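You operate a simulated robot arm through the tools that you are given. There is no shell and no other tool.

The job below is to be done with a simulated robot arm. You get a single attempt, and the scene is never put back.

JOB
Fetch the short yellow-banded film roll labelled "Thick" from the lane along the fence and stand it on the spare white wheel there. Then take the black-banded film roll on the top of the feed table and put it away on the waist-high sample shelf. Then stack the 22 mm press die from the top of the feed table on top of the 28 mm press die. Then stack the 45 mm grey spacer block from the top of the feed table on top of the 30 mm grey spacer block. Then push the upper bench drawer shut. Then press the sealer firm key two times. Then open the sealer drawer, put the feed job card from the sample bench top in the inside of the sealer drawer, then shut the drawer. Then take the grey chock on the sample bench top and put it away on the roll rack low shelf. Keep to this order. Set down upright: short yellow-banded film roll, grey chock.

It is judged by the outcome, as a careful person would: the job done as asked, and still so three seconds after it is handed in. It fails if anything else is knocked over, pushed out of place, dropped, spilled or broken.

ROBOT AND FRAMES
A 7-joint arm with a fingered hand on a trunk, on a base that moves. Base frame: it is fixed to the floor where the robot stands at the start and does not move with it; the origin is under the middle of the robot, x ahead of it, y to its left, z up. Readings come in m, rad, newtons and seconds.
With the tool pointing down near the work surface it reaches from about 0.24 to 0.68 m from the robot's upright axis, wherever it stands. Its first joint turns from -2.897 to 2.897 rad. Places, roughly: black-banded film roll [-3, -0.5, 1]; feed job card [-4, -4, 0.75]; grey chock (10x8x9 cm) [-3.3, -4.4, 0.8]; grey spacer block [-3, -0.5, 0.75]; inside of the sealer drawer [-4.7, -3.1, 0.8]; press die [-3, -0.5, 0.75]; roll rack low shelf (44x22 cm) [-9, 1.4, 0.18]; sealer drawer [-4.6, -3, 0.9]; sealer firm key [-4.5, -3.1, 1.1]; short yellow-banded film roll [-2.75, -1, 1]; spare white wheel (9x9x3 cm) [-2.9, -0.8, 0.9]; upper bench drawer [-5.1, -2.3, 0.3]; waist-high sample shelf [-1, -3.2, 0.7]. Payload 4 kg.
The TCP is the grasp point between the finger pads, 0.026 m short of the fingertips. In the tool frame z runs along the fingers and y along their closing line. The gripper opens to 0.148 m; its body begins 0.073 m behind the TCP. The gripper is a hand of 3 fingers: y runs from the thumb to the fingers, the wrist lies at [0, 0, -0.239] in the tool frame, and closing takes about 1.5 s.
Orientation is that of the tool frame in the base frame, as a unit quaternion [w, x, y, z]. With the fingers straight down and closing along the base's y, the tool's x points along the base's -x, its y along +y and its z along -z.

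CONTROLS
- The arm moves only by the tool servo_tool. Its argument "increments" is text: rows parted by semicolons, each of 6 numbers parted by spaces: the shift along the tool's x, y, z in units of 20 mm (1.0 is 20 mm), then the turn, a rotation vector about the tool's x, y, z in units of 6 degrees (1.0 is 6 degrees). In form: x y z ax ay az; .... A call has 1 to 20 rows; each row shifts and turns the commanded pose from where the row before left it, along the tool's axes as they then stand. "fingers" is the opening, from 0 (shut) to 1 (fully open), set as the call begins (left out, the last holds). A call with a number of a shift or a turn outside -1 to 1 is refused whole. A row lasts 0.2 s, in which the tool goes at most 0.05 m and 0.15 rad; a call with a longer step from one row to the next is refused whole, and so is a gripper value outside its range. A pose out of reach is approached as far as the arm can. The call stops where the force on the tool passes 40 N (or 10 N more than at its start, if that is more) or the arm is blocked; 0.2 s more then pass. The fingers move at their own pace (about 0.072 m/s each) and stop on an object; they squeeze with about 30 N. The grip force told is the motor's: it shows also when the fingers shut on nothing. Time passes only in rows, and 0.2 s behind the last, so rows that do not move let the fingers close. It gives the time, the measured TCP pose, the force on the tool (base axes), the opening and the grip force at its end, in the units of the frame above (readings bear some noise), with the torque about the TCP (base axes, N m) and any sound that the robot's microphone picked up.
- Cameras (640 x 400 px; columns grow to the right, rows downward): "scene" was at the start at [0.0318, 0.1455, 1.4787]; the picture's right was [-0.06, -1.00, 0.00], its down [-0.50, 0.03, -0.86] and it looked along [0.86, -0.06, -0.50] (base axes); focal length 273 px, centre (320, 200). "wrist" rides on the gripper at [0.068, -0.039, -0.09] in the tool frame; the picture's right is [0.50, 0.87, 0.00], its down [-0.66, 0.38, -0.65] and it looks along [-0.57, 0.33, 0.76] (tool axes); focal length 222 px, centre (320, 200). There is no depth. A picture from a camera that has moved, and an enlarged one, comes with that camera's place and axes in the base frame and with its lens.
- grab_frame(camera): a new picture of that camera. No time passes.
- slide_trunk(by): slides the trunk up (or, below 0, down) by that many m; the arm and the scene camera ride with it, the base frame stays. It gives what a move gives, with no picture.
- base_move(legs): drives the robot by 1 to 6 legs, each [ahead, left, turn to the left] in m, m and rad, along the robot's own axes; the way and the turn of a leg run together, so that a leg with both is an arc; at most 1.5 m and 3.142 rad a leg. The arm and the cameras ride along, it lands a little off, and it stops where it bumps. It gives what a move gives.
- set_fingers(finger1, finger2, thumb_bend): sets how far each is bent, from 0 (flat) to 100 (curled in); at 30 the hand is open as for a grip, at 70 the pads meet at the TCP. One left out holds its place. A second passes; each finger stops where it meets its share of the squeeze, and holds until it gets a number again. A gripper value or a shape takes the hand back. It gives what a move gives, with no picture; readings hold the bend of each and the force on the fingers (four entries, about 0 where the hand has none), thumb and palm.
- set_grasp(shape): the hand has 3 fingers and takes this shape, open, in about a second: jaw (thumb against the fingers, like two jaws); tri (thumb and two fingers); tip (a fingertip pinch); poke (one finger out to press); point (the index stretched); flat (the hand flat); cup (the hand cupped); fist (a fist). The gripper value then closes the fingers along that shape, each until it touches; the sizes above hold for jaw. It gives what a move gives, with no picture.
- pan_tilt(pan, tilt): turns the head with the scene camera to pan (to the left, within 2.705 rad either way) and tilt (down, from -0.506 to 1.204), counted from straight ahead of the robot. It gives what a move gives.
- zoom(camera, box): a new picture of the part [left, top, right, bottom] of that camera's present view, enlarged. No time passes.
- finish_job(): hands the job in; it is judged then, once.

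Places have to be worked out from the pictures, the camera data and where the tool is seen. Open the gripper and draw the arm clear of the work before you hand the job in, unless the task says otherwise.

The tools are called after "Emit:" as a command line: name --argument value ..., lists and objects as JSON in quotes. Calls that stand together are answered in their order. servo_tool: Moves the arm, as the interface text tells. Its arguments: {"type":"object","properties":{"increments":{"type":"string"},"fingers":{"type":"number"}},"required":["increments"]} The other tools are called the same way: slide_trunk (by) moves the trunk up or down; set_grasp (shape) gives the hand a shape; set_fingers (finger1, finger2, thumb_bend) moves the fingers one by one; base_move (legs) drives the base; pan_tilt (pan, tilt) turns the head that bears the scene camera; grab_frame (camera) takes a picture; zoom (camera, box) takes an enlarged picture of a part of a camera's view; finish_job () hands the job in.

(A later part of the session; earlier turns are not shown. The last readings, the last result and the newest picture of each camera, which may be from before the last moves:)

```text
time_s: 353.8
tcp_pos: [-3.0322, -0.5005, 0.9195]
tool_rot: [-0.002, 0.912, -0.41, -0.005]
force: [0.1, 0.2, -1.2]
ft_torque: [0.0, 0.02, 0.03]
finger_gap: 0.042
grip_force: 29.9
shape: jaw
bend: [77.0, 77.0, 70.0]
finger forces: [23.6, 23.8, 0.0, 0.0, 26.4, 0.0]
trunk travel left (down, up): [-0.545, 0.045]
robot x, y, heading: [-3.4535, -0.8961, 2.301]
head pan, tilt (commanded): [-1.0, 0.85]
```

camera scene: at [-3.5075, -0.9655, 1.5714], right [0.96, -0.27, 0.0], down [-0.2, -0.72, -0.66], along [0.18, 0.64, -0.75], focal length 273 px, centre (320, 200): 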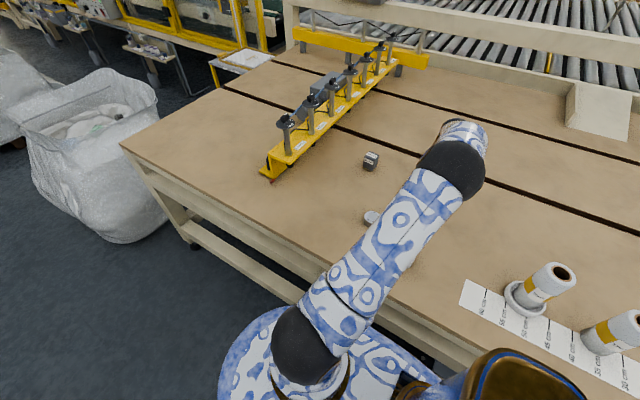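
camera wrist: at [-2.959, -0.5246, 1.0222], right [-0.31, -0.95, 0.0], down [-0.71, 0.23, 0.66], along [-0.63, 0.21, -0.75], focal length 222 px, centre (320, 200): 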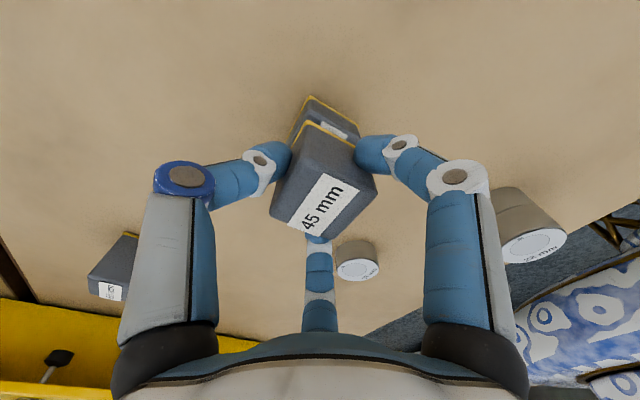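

Not yet in contact; I'll continue by 1–2 mm.

Emit:
servo_tool --increments "0 0 0.08 0 0 0; 0 0 0 0 0 0"

Emit:
servo_tool --increments "0 0 0.08 0 0 0; 0 0 0 0 0 0"

```text
time_s: 354.4
tcp_pos: [-3.0317, -0.5006, 0.9172]
tool_rot: [-0.002, 0.912, -0.409, -0.005]
force: [-0.4, -1.0, 5.8]
ft_torque: [-0.02, -0.04, 0.03]
finger_gap: 0.0418
grip_force: 29.5
shape: jaw
bend: [77.0, 77.0, 70.0]
finger forces: [24.2, 24.3, 0.1, 0.0, 27.0, 0.0]
trunk travel left (down, up): [-0.545, 0.045]
robot x, y, heading: [-3.4585, -0.8961, 2.3]
head pan, tilt (commanded): [-1.0, 0.85]
```

```text
time_s: 355.0
tcp_pos: [-3.0328, -0.5013, 0.9163]
tool_rot: [-0.003, 0.913, -0.409, -0.004]
force: [1.9, 1.0, 18.5]
ft_torque: [-0.01, -0.03, 0.02]
finger_gap: 0.0423
grip_force: 30.1
shape: jaw
bend: [77.0, 77.0, 69.0]
finger forces: [26.1, 26.0, 0.0, 0.0, 30.3, 0.1]
trunk travel left (down, up): [-0.545, 0.045]
robot x, y, heading: [-3.4614, -0.896, 2.299]
head pan, tilt (commanded): [-1.0, 0.85]
```

Contact made. I'll ease off 1 mm and release with a partial opening.

Emit:
servo_tool --increments "0 0 -0.06 0 0 0; 0 0 0 0 0 0"

Emit:
set_fingers --finger1 45 --finger2 45 --thumb_bend 45

Emit:
grab_frame --camera "wrist"

```text
time_s: 355.6
tcp_pos: [-3.032, -0.5016, 0.9177]
tool_rot: [-0.002, 0.912, -0.409, -0.005]
force: [1.5, 1.8, 15.8]
ft_torque: [0.03, -0.02, 0.01]
finger_gap: 0.0423
grip_force: 30.0
shape: jaw
bend: [77.0, 77.0, 69.0]
finger forces: [25.7, 25.9, 0.1, 0.0, 30.6, 0.1]
trunk travel left (down, up): [-0.545, 0.045]
robot x, y, heading: [-3.4601, -0.8943, 2.303]
head pan, tilt (commanded): [-1.0, 0.85]
```

```text
time_s: 356.6
tcp_pos: [-3.0319, -0.5005, 0.9172]
tool_rot: [-0.002, 0.913, -0.409, -0.005]
force: [-0.4, 0.6, 0.2]
ft_torque: [0.01, 0.02, 0.01]
finger_gap: 0.0779
grip_force: 0.0
shape: fingers
bend: [45.0, 45.0, 45.0]
finger forces: [0.0, 0.0, 0.1, 0.0, 0.0, 0.0]
trunk travel left (down, up): [-0.545, 0.045]
robot x, y, heading: [-3.4587, -0.8988, 2.301]
head pan, tilt (commanded): [-1.0, 0.85]
```

```text
taken
camera wrist: at [-2.9575, -0.5253, 1.007], right [-0.31, -0.95, 0.0], down [-0.71, 0.23, 0.66], along [-0.63, 0.21, -0.75], focal length 222 px, centre (320, 200)
```

wrist: 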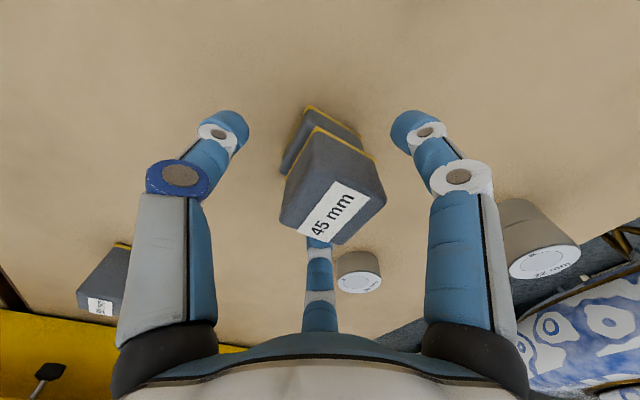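

The block shifted a few mm on release. I'll zoom to judge the stack.

Emit:
zoom --camera "wrist" --box '[260, 90, 400, 260]'

```text
2.35 times, centred on (330, 175) of wrist
camera zoom: at [-2.9575, -0.5253, 1.007], right [-0.31, -0.95, 0.0], down [-0.71, 0.23, 0.66], along [-0.63, 0.21, -0.75], focal length 523 px, centre (296, 259)
```

zoom: 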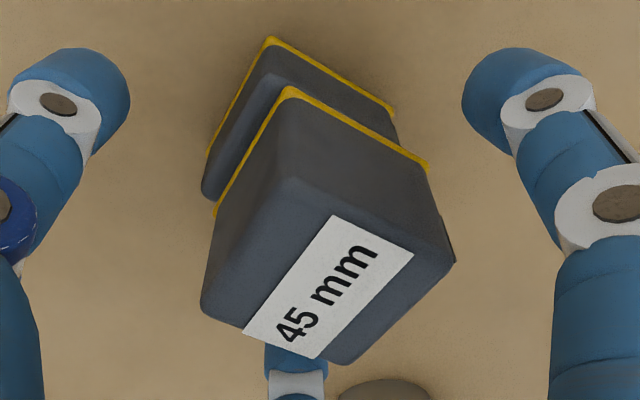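

The 45 mm block sits about 6 mm off-centre on the 30 mm block, well within a stable stack. I'll raise the hand straight up.

Emit:
servo_tool --increments "0 0 -0.3 0 0 0; 0 0 -0.7 0 0 0; 0 0 -1 0 0 0; 0 0 -1 0 0 0; 0 0 -1 0 0 0; 0 0 -1 0 0 0; 0 0 -1 0 0 0; 0 0 0 0 0 0"

Emit:
grab_frame --camera "wrist"

```text
time_s: 358.4
tcp_pos: [-3.0312, -0.503, 1.0378]
tool_rot: [-0.002, 0.913, -0.409, -0.005]
force: [0.3, 0.2, 0.1]
ft_torque: [0.03, 0.04, 0.06]
finger_gap: 0.0781
grip_force: 0.2
shape: fingers
bend: [45.0, 45.0, 45.0]
finger forces: [0.1, 0.0, 0.1, 0.1, 0.1, 0.0]
trunk travel left (down, up): [-0.545, 0.045]
robot x, y, heading: [-3.4571, -0.8981, 2.304]
head pan, tilt (commanded): [-1.0, 0.85]
```

```text
taken
camera wrist: at [-2.9568, -0.5272, 1.128], right [-0.31, -0.95, 0.0], down [-0.71, 0.23, 0.66], along [-0.63, 0.21, -0.75], focal length 222 px, centre (320, 200)
```

wrist: 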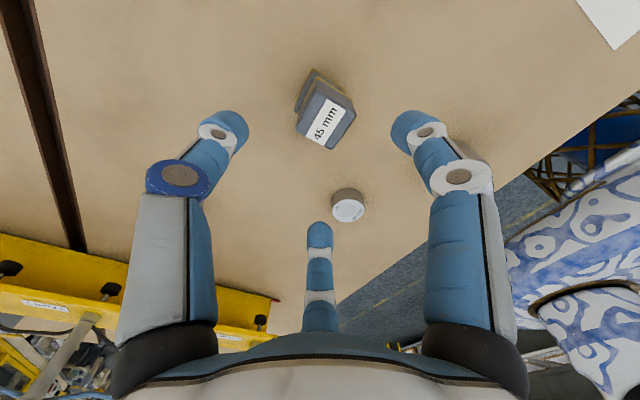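

Both stacks are in place. Now I'll swing the arm back in front of the robot so it can drive to the bench drawer.

Emit:
servo_tool --increments "0 0.3 -1 0 0 0; 0 0.3 -1 0 0 0; 0 0.3 -1 0 0 0; 0 0.3 -1 0 0 0; 0 0.3 -1 0 0 0; 0 0.3 -1 0 0 0; -0.81 1 0 0 0 0; -0.81 1 0 0 0 0; -0.81 1 0 0 0 0; -0.81 1 0 0 0 0; -0.81 1 0 0 0 0; -0.81 1 0 0 0 0; -0.81 1 0 0 0 0; -0.81 1 0 0 0 0; -0.81 1 0 0 0 0; -0.81 1 0 0 0 0; -0.81 1 0 0 0 0; -0.81 1 0 0 0 0; -0.81 1 0 0 0 0; -0.81 1 0 0 0 0" --fingers 1

Emit:
servo_tool --increments "-0.9 0.85 0 0 0 0; -0.9 0.85 0 0 0 0; -0.9 0.85 0 0 0 0; -0.9 0.85 0 0 0 0; -0.9 0.85 0 0 0 0; -0.9 0.85 0 0 0 0; -0.9 0.85 0 0 0 0; -0.9 0.85 0 0 0 0; -0.9 0.85 0 0 0 0; 0 0 0 0 0 0"

Emit:
pan_tilt --pan -1.4 --tilt 0.9

Emit:
grab_frame --camera "scene"

```text
time_s: 362.6
tcp_pos: [-3.4194, -0.5444, 1.1608]
tool_rot: [-0.003, 0.913, -0.408, -0.004]
force: [0.2, -0.5, -0.4]
ft_torque: [-0.04, 0.02, -0.02]
finger_gap: 0.148
grip_force: 0.0
shape: jaw
bend: [30.0, 30.0, 30.0]
finger forces: [0.0, 0.0, 0.0, 0.1, 0.0, 0.0]
trunk travel left (down, up): [-0.545, 0.045]
robot x, y, heading: [-3.4578, -0.8919, 2.301]
head pan, tilt (commanded): [-1.0, 0.85]
```

```text
time_s: 364.8
tcp_pos: [-3.6386, -0.5237, 1.1621]
tool_rot: [-0.002, 0.912, -0.41, -0.005]
force: [-0.8, 1.0, 0.5]
ft_torque: [-0.01, -0.01, 0.02]
finger_gap: 0.1479
grip_force: 0.1
shape: jaw
bend: [30.0, 30.0, 30.0]
finger forces: [0.1, 0.0, 0.1, 0.1, 0.0, 0.1]
trunk travel left (down, up): [-0.545, 0.045]
robot x, y, heading: [-3.4554, -0.8947, 2.304]
head pan, tilt (commanded): [-1.0, 0.85]
```

```text
time_s: 365.7
tcp_pos: [-3.6388, -0.524, 1.1615]
tool_rot: [-0.003, 0.913, -0.409, -0.005]
force: [-0.7, 0.2, 0.4]
ft_torque: [-0.01, 0.03, -0.04]
finger_gap: 0.1482
grip_force: 0.1
shape: jaw
bend: [30.0, 30.0, 30.0]
finger forces: [0.1, 0.0, 0.0, 0.0, 0.1, 0.0]
trunk travel left (down, up): [-0.545, 0.045]
robot x, y, heading: [-3.458, -0.8954, 2.301]
head pan, tilt (commanded): [-1.4, 0.901]
```

```text
taken
camera scene: at [-3.4819, -0.9817, 1.5675], right [0.79, -0.62, 0.0], down [-0.49, -0.62, -0.62], along [0.38, 0.49, -0.78], focal length 273 px, centre (320, 200)
```

scene: 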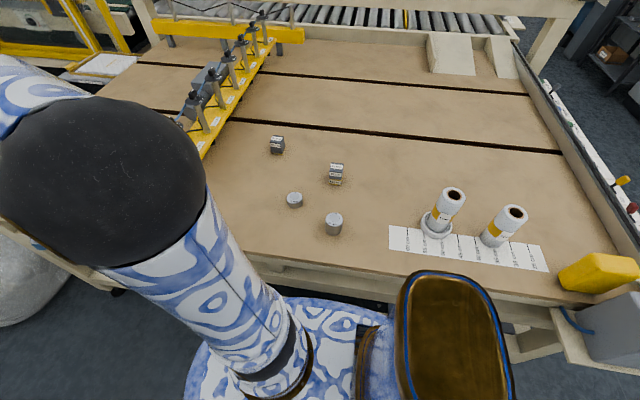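

Both stacks look good. I'll move away from the table and look at the bench with the drawers and sealer.

Emit:
base_move --legs '[[0, 0.7, 0]]'

Emit:
pan_tilt --pan 1.6 --tilt 0.5

Emit:
grab_frame --camera "scene"

Emit:
zoom --camera "scene" --box '[200, 120, 460, 360]'

```text
time_s: 369.5
tcp_pos: [-4.1582, -0.9892, 1.1623]
tool_rot: [-0.002, 0.912, -0.411, -0.005]
force: [-0.4, -0.2, 1.2]
ft_torque: [0.01, 0.0, 0.0]
finger_gap: 0.1478
grip_force: 0.1
shape: jaw
bend: [30.0, 30.0, 30.0]
finger forces: [0.0, 0.0, 0.1, 0.0, 0.1, 0.0]
trunk travel left (down, up): [-0.545, 0.045]
robot x, y, heading: [-3.9763, -1.3644, 2.3]
head pan, tilt (commanded): [-1.4, 0.901]
```

```text
time_s: 372.1
tcp_pos: [-4.1574, -0.9901, 1.162]
tool_rot: [-0.003, 0.912, -0.41, -0.005]
force: [-0.3, 0.2, -0.2]
ft_torque: [0.01, 0.0, -0.01]
finger_gap: 0.148
grip_force: 0.2
shape: jaw
bend: [30.0, 30.0, 30.0]
finger forces: [0.1, 0.0, 0.0, 0.0, 0.0, 0.0]
trunk travel left (down, up): [-0.545, 0.045]
robot x, y, heading: [-3.9782, -1.3609, 2.299]
head pan, tilt (commanded): [1.6, 0.499]
```

```text
taken
camera scene: at [-4.1155, -1.5696, 1.6014], right [-0.69, 0.73, 0.0], down [0.35, 0.33, -0.88], along [-0.64, -0.6, -0.48], focal length 273 px, centre (320, 200)
```

scene: 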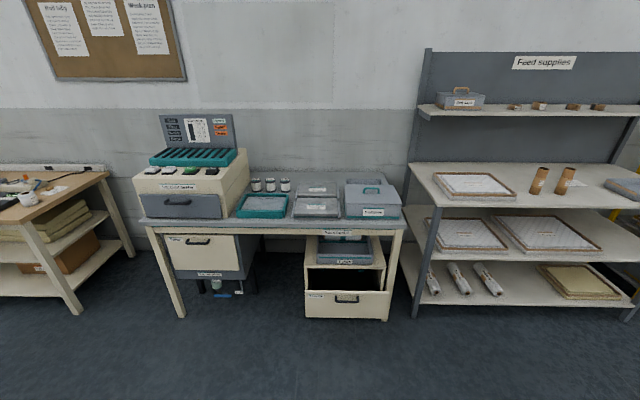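

```text
1.67 times, centred on (330, 240) of scene
camera zoom: at [-4.1155, -1.5696, 1.6014], right [-0.69, 0.73, 0.0], down [0.35, 0.33, -0.88], along [-0.64, -0.6, -0.48], focal length 454 px, centre (303, 133)
```

zoom: 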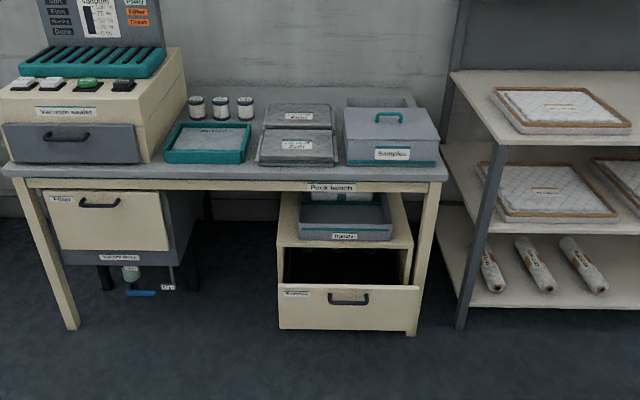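

The listed place matches the open drawer in the chest under the Pack bench. I'll enlarge the chest and the sealer.

Emit:
zoom --camera "scene" --box '[280, 220, 420, 340]'

Emit:
zoom --camera "scene" --box '[120, 100, 280, 230]'

Emit:
zoom --camera "scene" --box '[0, 150, 120, 260]'

```text
3.33 times, centred on (350, 280) of scene
camera zoom: at [-4.1155, -1.5696, 1.6014], right [-0.69, 0.73, 0.0], down [0.35, 0.33, -0.88], along [-0.64, -0.6, -0.48], focal length 909 px, centre (220, -67)
```

zoom: 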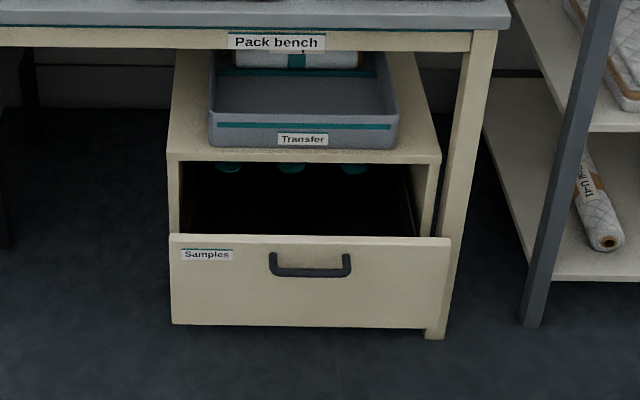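

```text
3.08 times, centred on (200, 165) of scene
camera zoom: at [-4.1155, -1.5696, 1.6014], right [-0.69, 0.73, 0.0], down [0.35, 0.33, -0.88], along [-0.64, -0.6, -0.48], focal length 839 px, centre (689, 308)
```

zoom: 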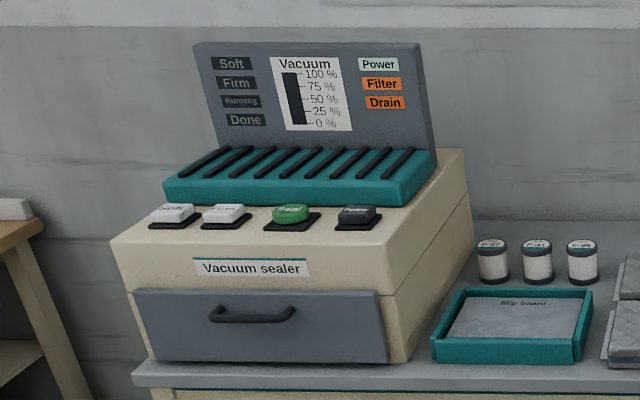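

```text
3.64 times, centred on (60, 205) of scene
camera zoom: at [-4.1155, -1.5696, 1.6014], right [-0.69, 0.73, 0.0], down [0.35, 0.33, -0.88], along [-0.64, -0.6, -0.48], focal length 992 px, centre (1266, 182)
```

zoom: 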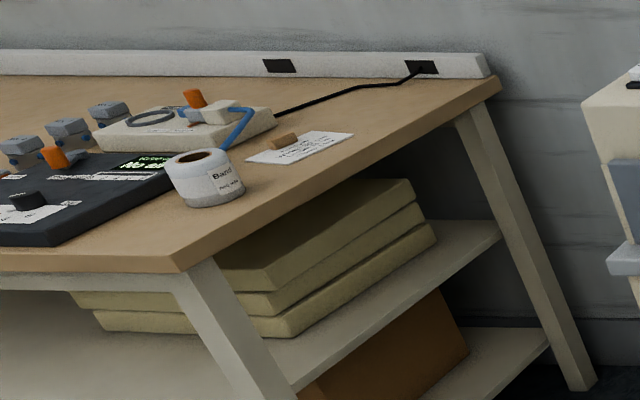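

The bench runs parallel to the feed table; the open "Samples" drawer faces me. I'll turn to face it and move closer for a better look.

Emit:
base_move --legs '[[0, 0, 1.568], [0.55, 0.04, 0]]'

Emit:
pan_tilt --pan 0.0 --tilt 0.85

Emit:
grab_frame --camera "scene"

```text
time_s: 379.1
tcp_pos: [-4.7464, -1.9275, 1.1625]
tool_rot: [0.002, 0.938, 0.347, -0.005]
force: [0.2, 0.2, -0.1]
ft_torque: [0.0, -0.03, 0.01]
finger_gap: 0.1478
grip_force: 0.1
shape: jaw
bend: [30.0, 30.0, 30.0]
finger forces: [0.1, 0.0, 0.1, 0.0, 0.1, 0.0]
trunk travel left (down, up): [-0.545, 0.045]
robot x, y, heading: [-4.3696, -1.7555, -2.426]
head pan, tilt (commanded): [1.6, 0.499]
```

```text
time_s: 380.8
tcp_pos: [-4.747, -1.9283, 1.1621]
tool_rot: [0.002, 0.938, 0.348, -0.004]
force: [0.7, 0.6, 0.4]
ft_torque: [-0.02, 0.03, -0.02]
finger_gap: 0.1479
grip_force: 0.1
shape: jaw
bend: [30.0, 30.0, 30.0]
finger forces: [0.0, 0.0, 0.0, 0.0, 0.0, 0.0]
trunk travel left (down, up): [-0.545, 0.045]
robot x, y, heading: [-4.3739, -1.7549, -2.427]
head pan, tilt (commanded): [0.0, 0.85]
```

```text
taken
camera scene: at [-4.285, -1.8802, 1.5714], right [-0.65, 0.76, 0.0], down [0.57, 0.49, -0.66], along [-0.5, -0.43, -0.75], focal length 273 px, centre (320, 200)
```

scene: 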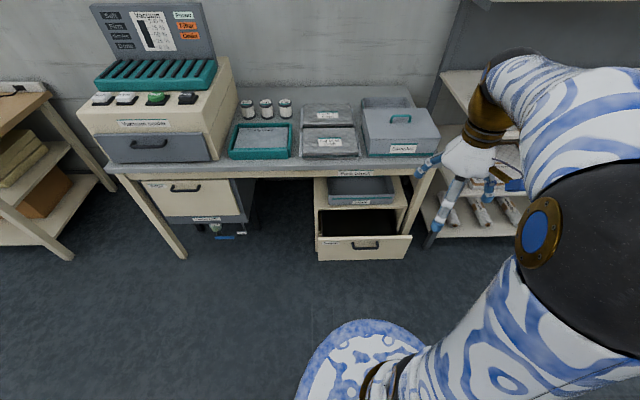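

Triangulated: the drawer front spans z≈0.20–0.42 and stands ~0.14 m proud of the bench legs, centred near h≈1.67 (in front of the tool line). I'll lower the trunk, tilt the hand 45° forward, and make a fist to push with.

Emit:
slide_trunk --by -0.42

Emit:
set_grasp --shape "fist"

Emit:
servo_tool --increments "0 0 0 0 -1 0; 0 0 0 0 -1 0; 0 0 0 0 -1 0; 0 0 0 0 -1 0; 0 0 0 0 -1 0; 0 0 0 0 -1 0; 0 0 0 0 -1 0; 0 0 0 0 -1 0; 0 0 0 0 0 0"

Emit:
grab_frame --camera "wrist"

Emit:
grab_frame --camera "scene"

```text
refused: -0.42 is not a number from -0.4 to 0.4
```

```text
time_s: 381.7
tcp_pos: [-4.7469, -1.9287, 1.162]
tool_rot: [0.001, 0.938, 0.346, -0.005]
force: [0.8, 0.3, 0.5]
ft_torque: [0.0, 0.03, -0.03]
finger_gap: 0.0002
grip_force: 0.0
shape: fist
bend: [100.0, 100.0, 58.0]
finger forces: [0.1, 0.0, 0.1, 0.1, 0.0, 0.0]
trunk travel left (down, up): [-0.545, 0.045]
robot x, y, heading: [-4.3743, -1.7578, -2.429]
head pan, tilt (commanded): [0.0, 0.85]
```

```text
time_s: 383.7
tcp_pos: [-4.746, -1.9281, 1.1623]
tool_rot: [0.142, 0.855, 0.315, -0.387]
force: [0.7, 0.2, -0.3]
ft_torque: [0.0, 0.0, -0.01]
finger_gap: 0.0001
grip_force: 0.2
shape: fist
bend: [100.0, 100.0, 58.0]
finger forces: [0.1, 0.0, 0.0, 0.0, 0.0, 0.0]
trunk travel left (down, up): [-0.545, 0.045]
robot x, y, heading: [-4.3692, -1.7555, -2.428]
head pan, tilt (commanded): [0.0, 0.85]
```

```text
taken
camera wrist: at [-4.6872, -1.8239, 1.1712], right [0.81, -0.44, -0.37], down [0.29, -0.25, 0.92], along [-0.5, -0.86, -0.07], focal length 222 px, centre (320, 200)
```

wrist: 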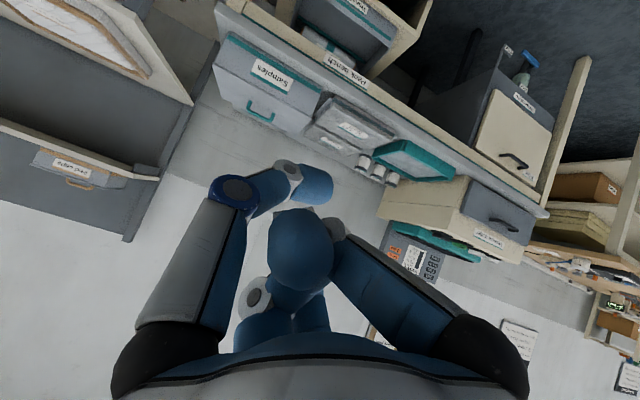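

```text
taken
camera scene: at [-4.2849, -1.8801, 1.5714], right [-0.65, 0.76, 0.0], down [0.57, 0.49, -0.66], along [-0.5, -0.43, -0.75], focal length 273 px, centre (320, 200)
```

scene: 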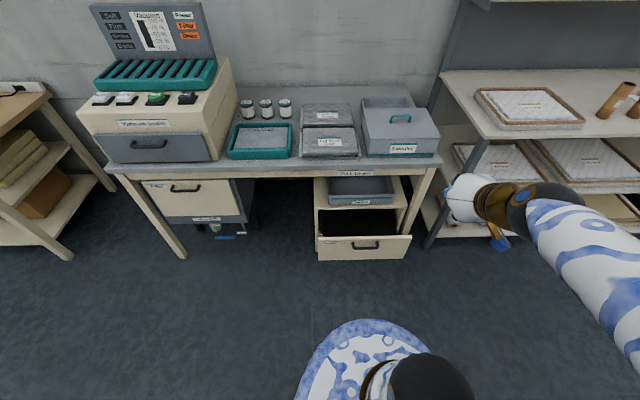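

The trunk accepts at most 0.4 m per call. I'll lower it by 0.4 m, then extend the fist forward before lowering it in front of the drawer.

Emit:
slide_trunk --by -0.4

Emit:
servo_tool --increments "-0.857 0.219 0.952 0 0 0; -0.857 0.219 0.952 0 0 0; -0.857 0.219 0.952 0 0 0; -0.857 0.219 0.952 0 0 0; -0.857 0.219 0.952 0 0 0; -0.857 0.219 0.952 0 0 0; -0.857 0.219 0.952 0 0 0; -0.857 0.219 0.952 0 0 0; 0 0 0 0 0 0"

Emit:
grab_frame --camera "scene"

```text
time_s: 387.5
tcp_pos: [-4.7491, -1.9299, 0.7349]
tool_rot: [0.127, 0.869, 0.323, -0.352]
force: [-0.4, 0.4, -0.2]
ft_torque: [0.01, 0.0, -0.04]
finger_gap: 0.0
grip_force: 0.1
shape: fist
bend: [100.0, 100.0, 58.0]
finger forces: [0.0, 0.1, 0.0, 0.0, 0.0, 0.0]
trunk travel left (down, up): [-0.145, 0.445]
robot x, y, heading: [-4.3715, -1.7572, -2.43]
head pan, tilt (commanded): [0.0, 0.85]
```

```text
time_s: 389.5
tcp_pos: [-4.8808, -2.0874, 0.7637]
tool_rot: [0.143, 0.855, 0.316, -0.386]
force: [-0.3, -0.6, -0.3]
ft_torque: [0.0, -0.03, 0.0]
finger_gap: 0.0
grip_force: 0.0
shape: fist
bend: [100.0, 100.0, 58.0]
finger forces: [0.0, 0.0, 0.0, 0.1, 0.0, 0.0]
trunk travel left (down, up): [-0.145, 0.445]
robot x, y, heading: [-4.3715, -1.7542, -2.431]
head pan, tilt (commanded): [0.0, 0.85]
```

```text
taken
camera scene: at [-4.285, -1.8802, 1.1714], right [-0.65, 0.76, 0.0], down [0.57, 0.49, -0.66], along [-0.5, -0.43, -0.75], focal length 273 px, centre (320, 200)
```

scene: 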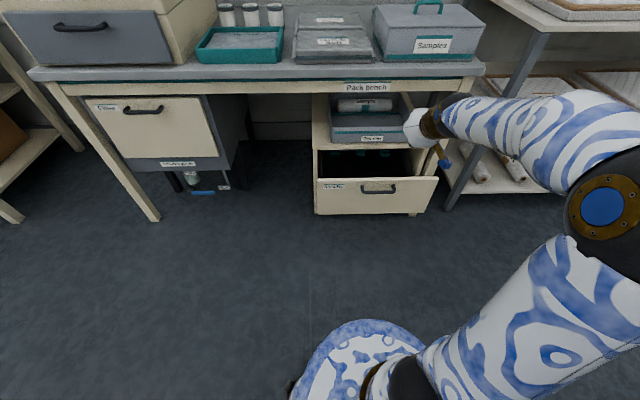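

The fist is ahead of the drawer, 0.18 m short of its front plane. I'll lower it by 0.4 m.

Emit:
servo_tool --increments "0.75 0 0.662 0 0 0; 0.75 0 0.662 0 0 0; 0.75 0 0.662 0 0 0; 0.75 0 0.662 0 0 0; 0.75 0 0.662 0 0 0; 0.75 0 0.662 0 0 0; 0.75 0 0.662 0 0 0; 0.75 0 0.662 0 0 0; 0.75 0 0.662 0 0 0; 0.75 0 0.662 0 0 0; 0.75 0 0.662 0 0 0; 0.75 0 0.662 0 0 0; 0.75 0 0.662 0 0 0; 0.75 0 0.662 0 0 0; 0.75 0 0.662 0 0 0; 0.75 0 0.662 0 0 0; 0.75 0 0.662 0 0 0; 0.75 0 0.662 0 0 0; 0.75 0 0.662 0 0 0; 0 0 0 0 0 0"

Emit:
grab_frame --camera "scene"

Emit:
grab_frame --camera "wrist"

```text
time_s: 393.7
tcp_pos: [-4.8795, -2.0882, 0.3839]
tool_rot: [0.144, 0.855, 0.317, -0.386]
force: [0.1, 0.7, -0.1]
ft_torque: [0.0, 0.02, -0.02]
finger_gap: 0.0
grip_force: 0.1
shape: fist
bend: [100.0, 100.0, 58.0]
finger forces: [0.0, 0.0, 0.0, 0.0, 0.1, 0.0]
trunk travel left (down, up): [-0.145, 0.445]
robot x, y, heading: [-4.3712, -1.7545, -2.431]
head pan, tilt (commanded): [0.0, 0.85]
```

```text
taken
camera scene: at [-4.2851, -1.8802, 1.1714], right [-0.65, 0.76, 0.0], down [0.57, 0.49, -0.66], along [-0.5, -0.43, -0.75], focal length 273 px, centre (320, 200)
```

scene: 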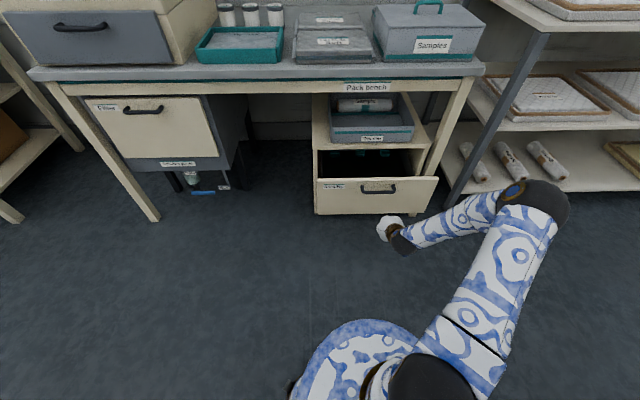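

```text
taken
camera wrist: at [-4.8187, -1.9836, 0.3934], right [0.81, -0.44, -0.37], down [0.29, -0.25, 0.92], along [-0.5, -0.86, -0.08], focal length 222 px, centre (320, 200)
```

wrist: 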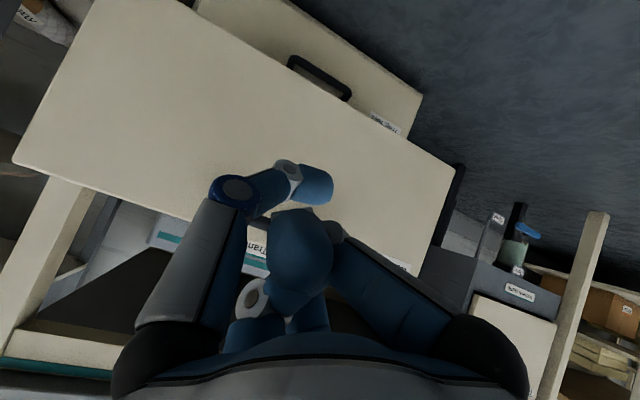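

The wrist view shows the upper drawer's front close ahead, and the closed lower drawer beneath it at v≈-5.34. I'll lower the fist to below the handle height and push forward.

Emit:
servo_tool --increments "0.75 0 0.662 0 0 0; 0.75 0 0.662 0 0 0; 0.75 0 0.662 0 0 0; 0.6 0 0.53 0 0 0; 0 0 0 0 0 0; -0.661 0 0.751 0 0 0; -0.661 0 0.751 0 0 0; -0.661 0 0.751 0 0 0; -0.661 0 0.751 0 0 0; 0 0 0 0 0 0"

Emit:
grab_frame --camera "scene"

Emit:
grab_frame --camera "wrist"

```text
time_s: 395.9
tcp_pos: [-4.9406, -2.1389, 0.3074]
tool_rot: [0.142, 0.855, 0.315, -0.386]
force: [0.1, 1.0, -0.2]
ft_torque: [-0.03, -0.02, 0.01]
finger_gap: 0.0001
grip_force: 0.0
shape: fist
bend: [100.0, 100.0, 58.0]
finger forces: [0.1, 0.1, 0.1, 0.1, 0.0, 0.0]
trunk travel left (down, up): [-0.145, 0.445]
robot x, y, heading: [-4.3727, -1.7559, -2.432]
head pan, tilt (commanded): [0.0, 0.85]
```

```text
taken
camera scene: at [-4.2851, -1.8802, 1.1714], right [-0.65, 0.76, 0.0], down [0.57, 0.49, -0.66], along [-0.5, -0.43, -0.75], focal length 273 px, centre (320, 200)
```

scene: 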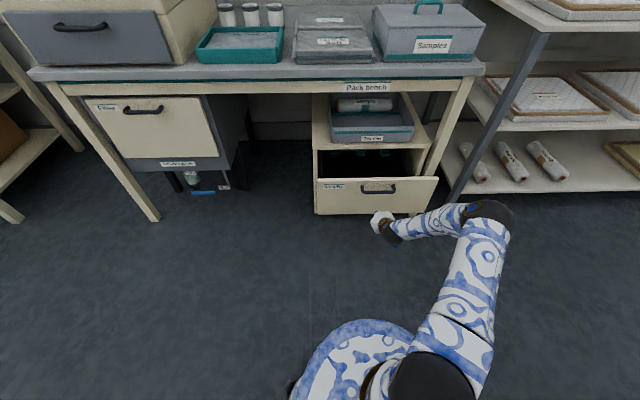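

```text
taken
camera wrist: at [-4.88, -2.0358, 0.3175], right [0.81, -0.44, -0.37], down [0.29, -0.25, 0.92], along [-0.5, -0.86, -0.08], focal length 222 px, centre (320, 200)
```

wrist: 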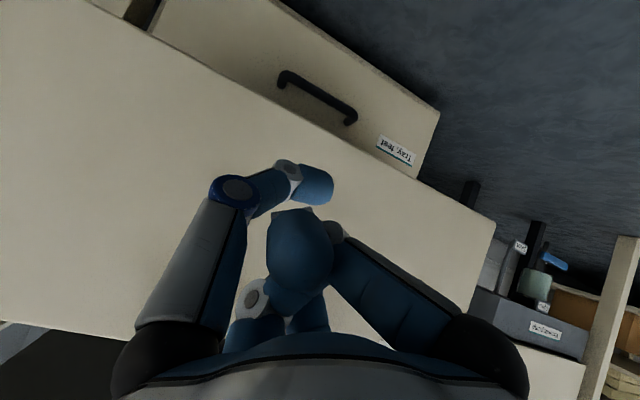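

The fist is about 10 cm from the panel. I'll advance in short runs, watching the force.

Emit:
servo_tool --increments "-0.661 0 0.751 0 0 0; -0.661 0 0.751 0 0 0; -0.4 0 0.45 0 0 0; -0.4 0 0.45 0 0 0; -0.4 0 0.45 0 0 0; 0 0 0 0 0 0"

Emit:
servo_tool --increments "-0.4 0 0.45 0 0 0; -0.4 0 0.45 0 0 0; -0.4 0 0.45 0 0 0; 0 0 0 0 0 0"

Emit:
grab_frame --camera "scene"

```text
time_s: 397.3
tcp_pos: [-4.9701, -2.1652, 0.3085]
tool_rot: [0.143, 0.855, 0.316, -0.386]
force: [0.1, -0.4, -0.1]
ft_torque: [0.02, 0.02, -0.01]
finger_gap: 0.0001
grip_force: 0.1
shape: fist
bend: [100.0, 100.0, 58.0]
finger forces: [0.0, 0.1, 0.0, 0.0, 0.1, 0.0]
out of reach, approached as far as the arm can: row 3, 4, 5
trunk travel left (down, up): [-0.145, 0.445]
robot x, y, heading: [-4.3706, -1.7585, -2.428]
head pan, tilt (commanded): [0.0, 0.85]
```

```text
time_s: 398.3
tcp_pos: [-4.9694, -2.1657, 0.3075]
tool_rot: [0.143, 0.855, 0.316, -0.385]
force: [0.3, 0.0, -0.5]
ft_torque: [-0.03, 0.03, -0.04]
finger_gap: 0.0001
grip_force: 0.2
shape: fist
bend: [100.0, 100.0, 58.0]
finger forces: [0.0, 0.0, 0.0, 0.0, 0.0, 0.0]
out of reach, approached as far as the arm can: row 1, 2, 3
trunk travel left (down, up): [-0.145, 0.445]
robot x, y, heading: [-4.3728, -1.7565, -2.428]
head pan, tilt (commanded): [0.0, 0.85]
```

```text
taken
camera scene: at [-4.2851, -1.8802, 1.1714], right [-0.65, 0.76, 0.0], down [0.57, 0.49, -0.66], along [-0.5, -0.43, -0.75], focal length 273 px, centre (320, 200)
```

scene: 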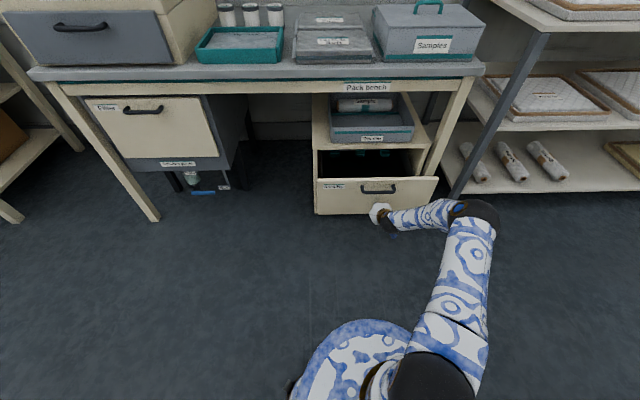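

The arm is at its reach limit. I'll draw the fist back 0.15 m, move the base 0.12 m forward, and then push.

Emit:
servo_tool --increments "0.661 0 -0.751 0 0 0; 0.661 0 -0.751 0 0 0; 0.661 0 -0.751 0 0 0; 0.661 0 -0.751 0 0 0; 0.661 0 -0.751 0 0 0; 0.661 0 -0.751 0 0 0; 0.661 0 -0.751 0 0 0; 0.661 0 -0.751 0 0 0; 0 0 0 0 0 0"

Emit:
base_move --legs '[[0.13, 0, 0.01]]'

Emit:
servo_tool --increments "-0.4 0 0.45 0 0 0; -0.4 0 0.45 0 0 0; -0.4 0 0.45 0 0 0; -0.4 0 0.45 0 0 0; -0.4 0 0.45 0 0 0; 0 0 0 0 0 0"

Emit:
grab_frame --camera "scene"

```text
time_s: 400.3
tcp_pos: [-4.8485, -2.061, 0.3092]
tool_rot: [0.143, 0.855, 0.315, -0.386]
force: [-0.3, 0.1, 0.0]
ft_torque: [0.01, 0.01, 0.01]
finger_gap: 0.0
grip_force: 0.0
shape: fist
bend: [100.0, 100.0, 58.0]
finger forces: [0.0, 0.0, 0.1, 0.1, 0.0, 0.0]
trunk travel left (down, up): [-0.145, 0.445]
robot x, y, heading: [-4.3707, -1.7559, -2.43]
head pan, tilt (commanded): [0.0, 0.85]
```

```text
time_s: 401.6
tcp_pos: [-4.9446, -2.1521, 0.3087]
tool_rot: [0.145, 0.853, 0.32, -0.385]
force: [-0.1, -0.4, 0.4]
ft_torque: [-0.01, 0.02, -0.02]
finger_gap: 0.0
grip_force: 0.0
shape: fist
bend: [100.0, 100.0, 58.0]
finger forces: [0.0, 0.0, 0.0, 0.0, 0.0, 0.0]
trunk travel left (down, up): [-0.145, 0.445]
robot x, y, heading: [-4.4695, -1.8399, -2.417]
head pan, tilt (commanded): [0.0, 0.85]
```

```text
time_s: 403.0
tcp_pos: [-4.9883, -2.1915, 0.3085]
tool_rot: [0.145, 0.854, 0.32, -0.385]
force: [0.7, 1.0, 0.1]
ft_torque: [0.02, 0.02, -0.01]
finger_gap: 0.0
grip_force: 0.1
shape: fist
bend: [100.0, 100.0, 58.0]
finger forces: [0.1, 0.0, 0.0, 0.0, 0.3, 0.0]
trunk travel left (down, up): [-0.145, 0.445]
robot x, y, heading: [-4.4675, -1.8421, -2.425]
head pan, tilt (commanded): [0.0, 0.85]
```

```text
taken
camera scene: at [-4.3822, -1.965, 1.1714], right [-0.66, 0.75, 0.0], down [0.56, 0.5, -0.66], along [-0.5, -0.44, -0.75], focal length 273 px, centre (320, 200)
```

scene: 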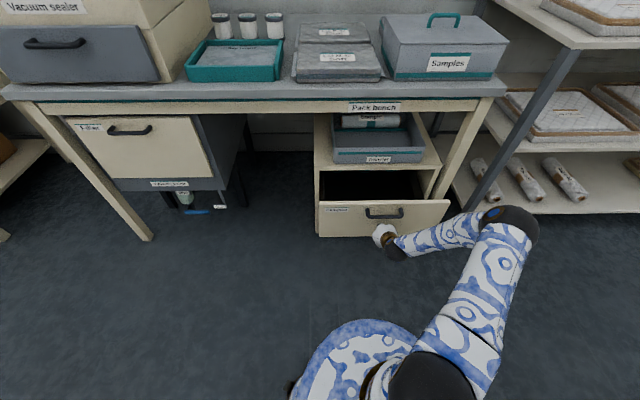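

The fist is at the panel. I'll push on in small steps.

Emit:
servo_tool --increments "-0.4 0 0.45 0 0 0; -0.4 0 0.45 0 0 0; -0.4 0 0.45 0 0 0; -0.4 0 0.45 0 0 0; 0 0 0 0 0 0"

Emit:
servo_tool --increments "-0.4 0 0.45 0 0 0; -0.4 0 0.45 0 0 0; -0.4 0 0.45 0 0 0; 0 0 0 0 0 0"

Emit:
grab_frame --camera "scene"

```text
time_s: 404.2
tcp_pos: [-5.0263, -2.2235, 0.3099]
tool_rot: [0.145, 0.853, 0.32, -0.386]
force: [-0.1, 0.3, 0.0]
ft_torque: [-0.02, -0.01, 0.02]
finger_gap: 0.0002
grip_force: 0.0
shape: fist
bend: [100.0, 100.0, 58.0]
finger forces: [0.0, 0.0, 0.0, 0.1, 0.1, 0.1]
trunk travel left (down, up): [-0.145, 0.445]
robot x, y, heading: [-4.4689, -1.841, -2.416]
head pan, tilt (commanded): [0.0, 0.85]
```

```text
time_s: 405.2
tcp_pos: [-5.0531, -2.2464, 0.3091]
tool_rot: [0.145, 0.853, 0.32, -0.385]
force: [-0.4, -0.5, -0.6]
ft_torque: [0.01, 0.01, -0.02]
finger_gap: 0.0002
grip_force: 0.1
shape: fist
bend: [100.0, 100.0, 58.0]
finger forces: [0.0, 0.0, 0.1, 0.1, 0.1, 0.0]
trunk travel left (down, up): [-0.145, 0.445]
robot x, y, heading: [-4.4665, -1.8422, -2.416]
head pan, tilt (commanded): [0.0, 0.85]
```

```text
taken
camera scene: at [-4.3822, -1.965, 1.1714], right [-0.66, 0.75, 0.0], down [0.56, 0.5, -0.66], along [-0.5, -0.44, -0.75], focal length 273 px, centre (320, 200)
```

scene: 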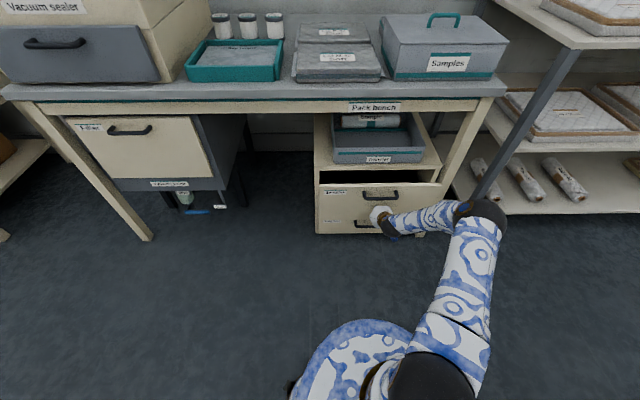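

The drawer is sliding in. I'll draw the fist back slightly, bring the base 0.1 m forward, and push the rest.

Emit:
servo_tool --increments "0.661 0 -0.751 0 0 0; 0.661 0 -0.751 0 0 0; 0.661 0 -0.751 0 0 0; 0.661 0 -0.751 0 0 0; 0.661 0 -0.751 0 0 0; 0.661 0 -0.751 0 0 0; 0 0 0 0 0 0"

Emit:
base_move --legs '[[0.1, 0, 0]]'

Emit:
servo_tool --increments "-0.5 0 0.56 0 0 0; -0.5 0 0.56 0 0 0; -0.4 0 0.45 0 0 0; -0.4 0 0.45 0 0 0; -0.4 0 0.45 0 0 0; 0 0 0 0 0 0"

Emit:
grab_frame --camera "scene"

```text
time_s: 406.8
tcp_pos: [-4.9628, -2.1679, 0.3104]
tool_rot: [0.144, 0.853, 0.32, -0.385]
force: [0.7, -0.4, 0.0]
ft_torque: [-0.04, -0.01, 0.04]
finger_gap: 0.0
grip_force: 0.1
shape: fist
bend: [100.0, 100.0, 58.0]
finger forces: [0.1, 0.0, 0.0, 0.1, 0.0, 0.0]
trunk travel left (down, up): [-0.145, 0.445]
robot x, y, heading: [-4.4689, -1.8339, -2.42]
head pan, tilt (commanded): [0.0, 0.85]
```

```text
time_s: 407.9
tcp_pos: [-5.0391, -2.2353, 0.3088]
tool_rot: [0.145, 0.854, 0.321, -0.384]
force: [-0.1, 1.1, 0.5]
ft_torque: [0.01, 0.02, 0.0]
finger_gap: 0.0
grip_force: 0.0
shape: fist
bend: [100.0, 100.0, 58.0]
finger forces: [0.1, 0.0, 0.0, 0.1, 0.1, 0.1]
trunk travel left (down, up): [-0.145, 0.445]
robot x, y, heading: [-4.5472, -1.9067, -2.423]
head pan, tilt (commanded): [0.0, 0.85]
```

```text
time_s: 409.3
tcp_pos: [-5.0887, -2.2778, 0.3093]
tool_rot: [0.144, 0.854, 0.32, -0.385]
force: [-0.3, -0.1, 0.1]
ft_torque: [-0.02, -0.01, 0.02]
finger_gap: 0.0
grip_force: 0.1
shape: fist
bend: [100.0, 100.0, 58.0]
finger forces: [0.1, 0.1, 0.0, 0.0, 0.0, 0.0]
trunk travel left (down, up): [-0.145, 0.445]
robot x, y, heading: [-4.5449, -1.9081, -2.42]
head pan, tilt (commanded): [0.0, 0.85]
```

```text
taken
camera scene: at [-4.458, -2.0316, 1.1714], right [-0.66, 0.75, 0.0], down [0.56, 0.5, -0.66], along [-0.5, -0.44, -0.75], focal length 273 px, centre (320, 200)
```

scene: 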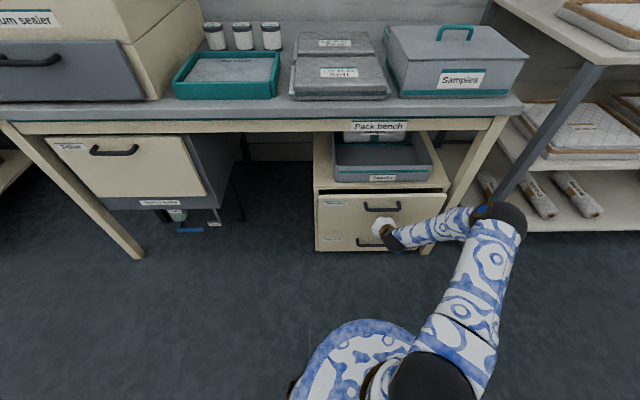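

Nearly shut; only a thin gap remains. I'll push on until it stops.

Emit:
servo_tool --increments "-0.33 0 0.375 0 0 0; -0.33 0 0.375 0 0 0; -0.33 0 0.375 0 0 0; 0 0 0 0 0 0"

Emit:
zoom --camera "scene" --box '[300, 120, 460, 260]'

Emit:
servo_tool --increments "-0.33 0 0.375 0 0 0; -0.33 0 0.375 0 0 0; -0.33 0 0.375 0 0 0; 0 0 0 0 0 0"

Emit:
zoom --camera "scene" --box '[300, 120, 460, 260]'

```text
time_s: 410.3
tcp_pos: [-5.1092, -2.2898, 0.3055]
tool_rot: [0.142, 0.857, 0.318, -0.38]
force: [8.4, 9.4, 1.9]
ft_torque: [0.03, 0.0, 0.02]
finger_gap: 0.0002
grip_force: 0.1
shape: fist
bend: [100.0, 100.0, 76.0]
finger forces: [0.0, 0.1, 0.0, 0.0, 12.4, 0.0]
trunk travel left (down, up): [-0.145, 0.445]
robot x, y, heading: [-4.5464, -1.9071, -2.419]
head pan, tilt (commanded): [0.0, 0.85]
stopped in row 4: the force on the tool passed its limit at 41 N (the readings are from after the stop); the commanded pose is now the measured one
```

```text
2.86 times, centred on (380, 190) of scene
camera zoom: at [-4.4574, -2.0307, 1.1715], right [-0.66, 0.75, 0.0], down [0.57, 0.49, -0.66], along [-0.5, -0.43, -0.75], focal length 779 px, centre (149, 229)
```

zoom: 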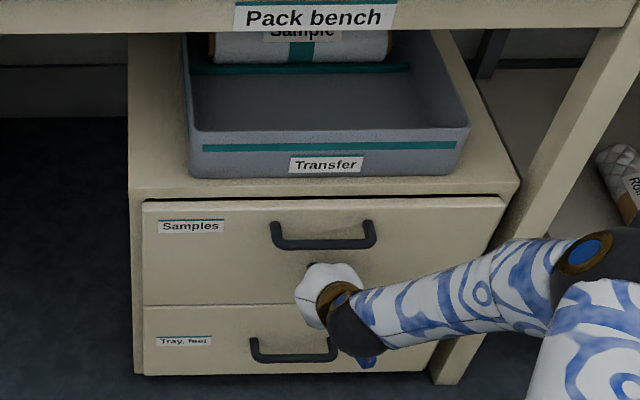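

```text
time_s: 410.7
tcp_pos: [-5.113, -2.2893, 0.3005]
tool_rot: [0.141, 0.859, 0.317, -0.376]
force: [10.1, 9.7, 1.3]
ft_torque: [-0.03, 0.02, 0.07]
finger_gap: 0.0001
grip_force: 0.0
shape: fist
bend: [100.0, 100.0, 78.0]
finger forces: [0.1, 0.0, 0.0, 0.1, 13.9, 0.0]
trunk travel left (down, up): [-0.145, 0.445]
robot x, y, heading: [-4.5423, -1.9055, -2.424]
head pan, tilt (commanded): [0.0, 0.85]
stopped in row 1: the force on the tool passed its limit at 52 N (the readings are from after the stop); the commanded pose is now the measured one
```

```text
2.86 times, centred on (380, 190) of scene
camera zoom: at [-4.4571, -2.0302, 1.1715], right [-0.66, 0.75, 0.0], down [0.57, 0.49, -0.66], along [-0.5, -0.43, -0.75], focal length 779 px, centre (149, 229)
```

zoom: 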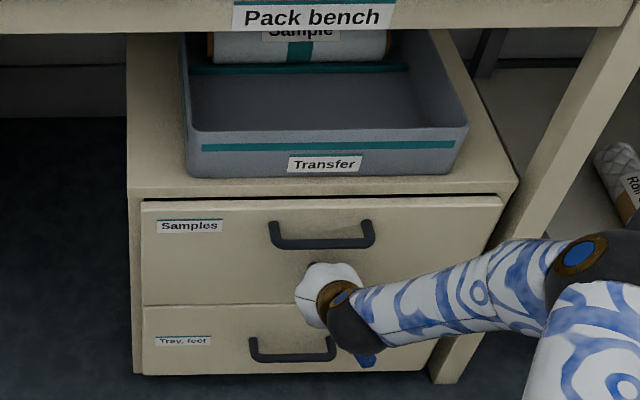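

The upper drawer is flush with the lower one and resists further push – it's shut. I'll pull the fist straight back.

Emit:
servo_tool --increments "0.3 0 -0.34 0 0 0; 0.661 0 -0.751 0 0 0; 0.661 0 -0.751 0 0 0; 0.661 0 -0.751 0 0 0; 0.661 0 -0.751 0 0 0; 0.661 0 -0.751 0 0 0; 0 0 0 0 0 0"

Emit:
base_move --legs '[[-0.35, 0, 0]]'

Emit:
zoom --camera "scene" --box '[280, 80, 460, 240]'

```text
time_s: 412.3
tcp_pos: [-5.032, -2.2195, 0.3039]
tool_rot: [0.14, 0.859, 0.317, -0.376]
force: [-0.6, 0.3, 0.0]
ft_torque: [-0.03, 0.01, 0.0]
finger_gap: 0.0
grip_force: 0.2
shape: fist
bend: [100.0, 100.0, 58.0]
finger forces: [0.0, 0.1, 0.1, 0.0, 0.1, 0.0]
trunk travel left (down, up): [-0.145, 0.445]
robot x, y, heading: [-4.5494, -1.9069, -2.425]
head pan, tilt (commanded): [0.0, 0.85]
```

```text
time_s: 414.6
tcp_pos: [-4.7671, -1.9926, 0.3033]
tool_rot: [0.14, 0.859, 0.318, -0.377]
force: [-0.6, 0.5, -0.1]
ft_torque: [-0.03, 0.0, -0.02]
finger_gap: 0.0003
grip_force: 0.1
shape: fist
bend: [100.0, 100.0, 58.0]
finger forces: [0.0, 0.0, 0.1, 0.1, 0.0, 0.0]
trunk travel left (down, up): [-0.145, 0.445]
robot x, y, heading: [-4.2835, -1.6746, -2.424]
head pan, tilt (commanded): [0.0, 0.85]
```

```text
2.50 times, centred on (370, 160) of scene
camera zoom: at [-4.195, -1.8008, 1.1714], right [-0.66, 0.75, 0.0], down [0.56, 0.5, -0.66], along [-0.5, -0.44, -0.75], focal length 682 px, centre (195, 300)
```

zoom: 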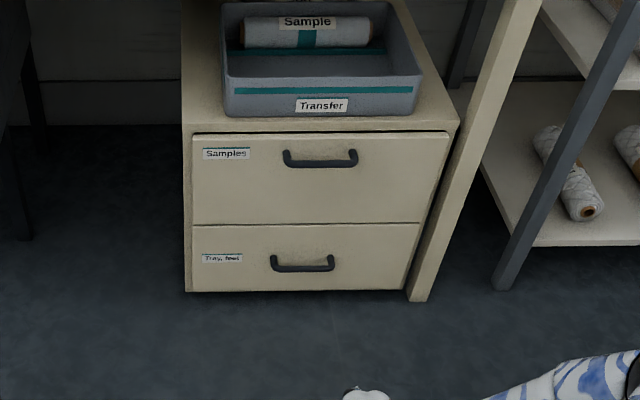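

The drawer is shut. Next the sealer: I'll raise the trunk, bring the tool vertical, and drive over in front of the sealer for a close look at its keys.

Emit:
slide_trunk --by 0.4

Emit:
servo_tool --increments "0.5 0 -0.8 0 1 0; 0.5 0 -0.8 0 1 0; 0.5 0 -0.8 0 1 0; 0.5 0 -0.8 0 1 0; 0.4 0 -0.9 0 1 0; 0.2 0 -1 0 1 0; 0 0 -1 0 1 0; 0 0 -1 0 0.85 0; 0 0 -1 0 0 0; 0 0 -1 0 0 0; 0 0 -1 0 0 0; 0 0 -1 0 0 0; 0 0 -1 0 0 0; 0 0 -1 0 0 0; 0 0 -1 0 0 0; 0 0 -1 0 0 0; 0 0 0 0 0 0"

Emit:
base_move --legs '[[0, 0.95, 0], [0.2, 0, 0.01]]'

Emit:
pan_tilt --pan 0.0 --tilt 0.6

Emit:
grab_frame --camera "scene"

```text
time_s: 418.4
tcp_pos: [-4.7682, -1.9922, 0.7031]
tool_rot: [0.141, 0.858, 0.318, -0.377]
force: [-0.2, -1.0, -0.4]
ft_torque: [-0.02, -0.01, -0.02]
finger_gap: 0.0
grip_force: 0.1
shape: fist
bend: [100.0, 100.0, 58.0]
finger forces: [0.0, 0.0, 0.1, 0.1, 0.0, 0.0]
trunk travel left (down, up): [-0.545, 0.045]
robot x, y, heading: [-4.285, -1.675, -2.423]
head pan, tilt (commanded): [0.0, 0.85]
```

```text
time_s: 422.0
tcp_pos: [-4.4975, -1.9047, 0.8065]
tool_rot: [0.003, 0.937, 0.349, -0.005]
force: [-0.3, 0.3, 0.3]
ft_torque: [0.0, 0.04, 0.0]
finger_gap: 0.0
grip_force: 0.0
shape: fist
bend: [100.0, 100.0, 58.0]
finger forces: [0.0, 0.0, 0.0, 0.1, 0.1, 0.0]
out of reach, approached as far as the arm can: row 5, 6, 7, 8, 9, 10, 11, 12, 13, 14, 15, 16
trunk travel left (down, up): [-0.545, 0.045]
robot x, y, heading: [-4.2842, -1.6755, -2.42]
head pan, tilt (commanded): [0.0, 0.85]
```

```text
time_s: 428.1
tcp_pos: [-4.0188, -2.7514, 0.8075]
tool_rot: [0.003, 0.936, 0.353, -0.005]
force: [-0.5, -0.5, 0.5]
ft_torque: [0.02, 0.02, -0.01]
finger_gap: 0.0
grip_force: 0.2
shape: fist
bend: [100.0, 100.0, 58.0]
finger forces: [0.0, 0.0, 0.0, 0.0, 0.0, 0.0]
trunk travel left (down, up): [-0.545, 0.045]
robot x, y, heading: [-3.8034, -2.518, -2.406]
head pan, tilt (commanded): [0.0, 0.85]
```

```text
time_s: 428.9
tcp_pos: [-4.0176, -2.751, 0.8079]
tool_rot: [0.002, 0.936, 0.353, -0.005]
force: [-0.2, -0.1, 0.4]
ft_torque: [0.02, 0.0, 0.0]
finger_gap: 0.0001
grip_force: 0.1
shape: fist
bend: [100.0, 100.0, 58.0]
finger forces: [0.0, 0.1, 0.0, 0.0, 0.0, 0.0]
trunk travel left (down, up): [-0.545, 0.045]
robot x, y, heading: [-3.8053, -2.5209, -2.406]
head pan, tilt (commanded): [0.0, 0.6]
```

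```text
taken
camera scene: at [-3.7227, -2.6512, 1.5922], right [-0.67, 0.74, 0.0], down [0.42, 0.38, -0.82], along [-0.61, -0.55, -0.57], focal length 273 px, centre (320, 200)
```

scene: 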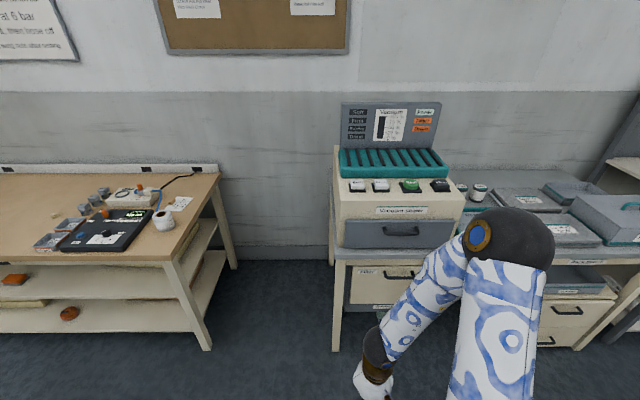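

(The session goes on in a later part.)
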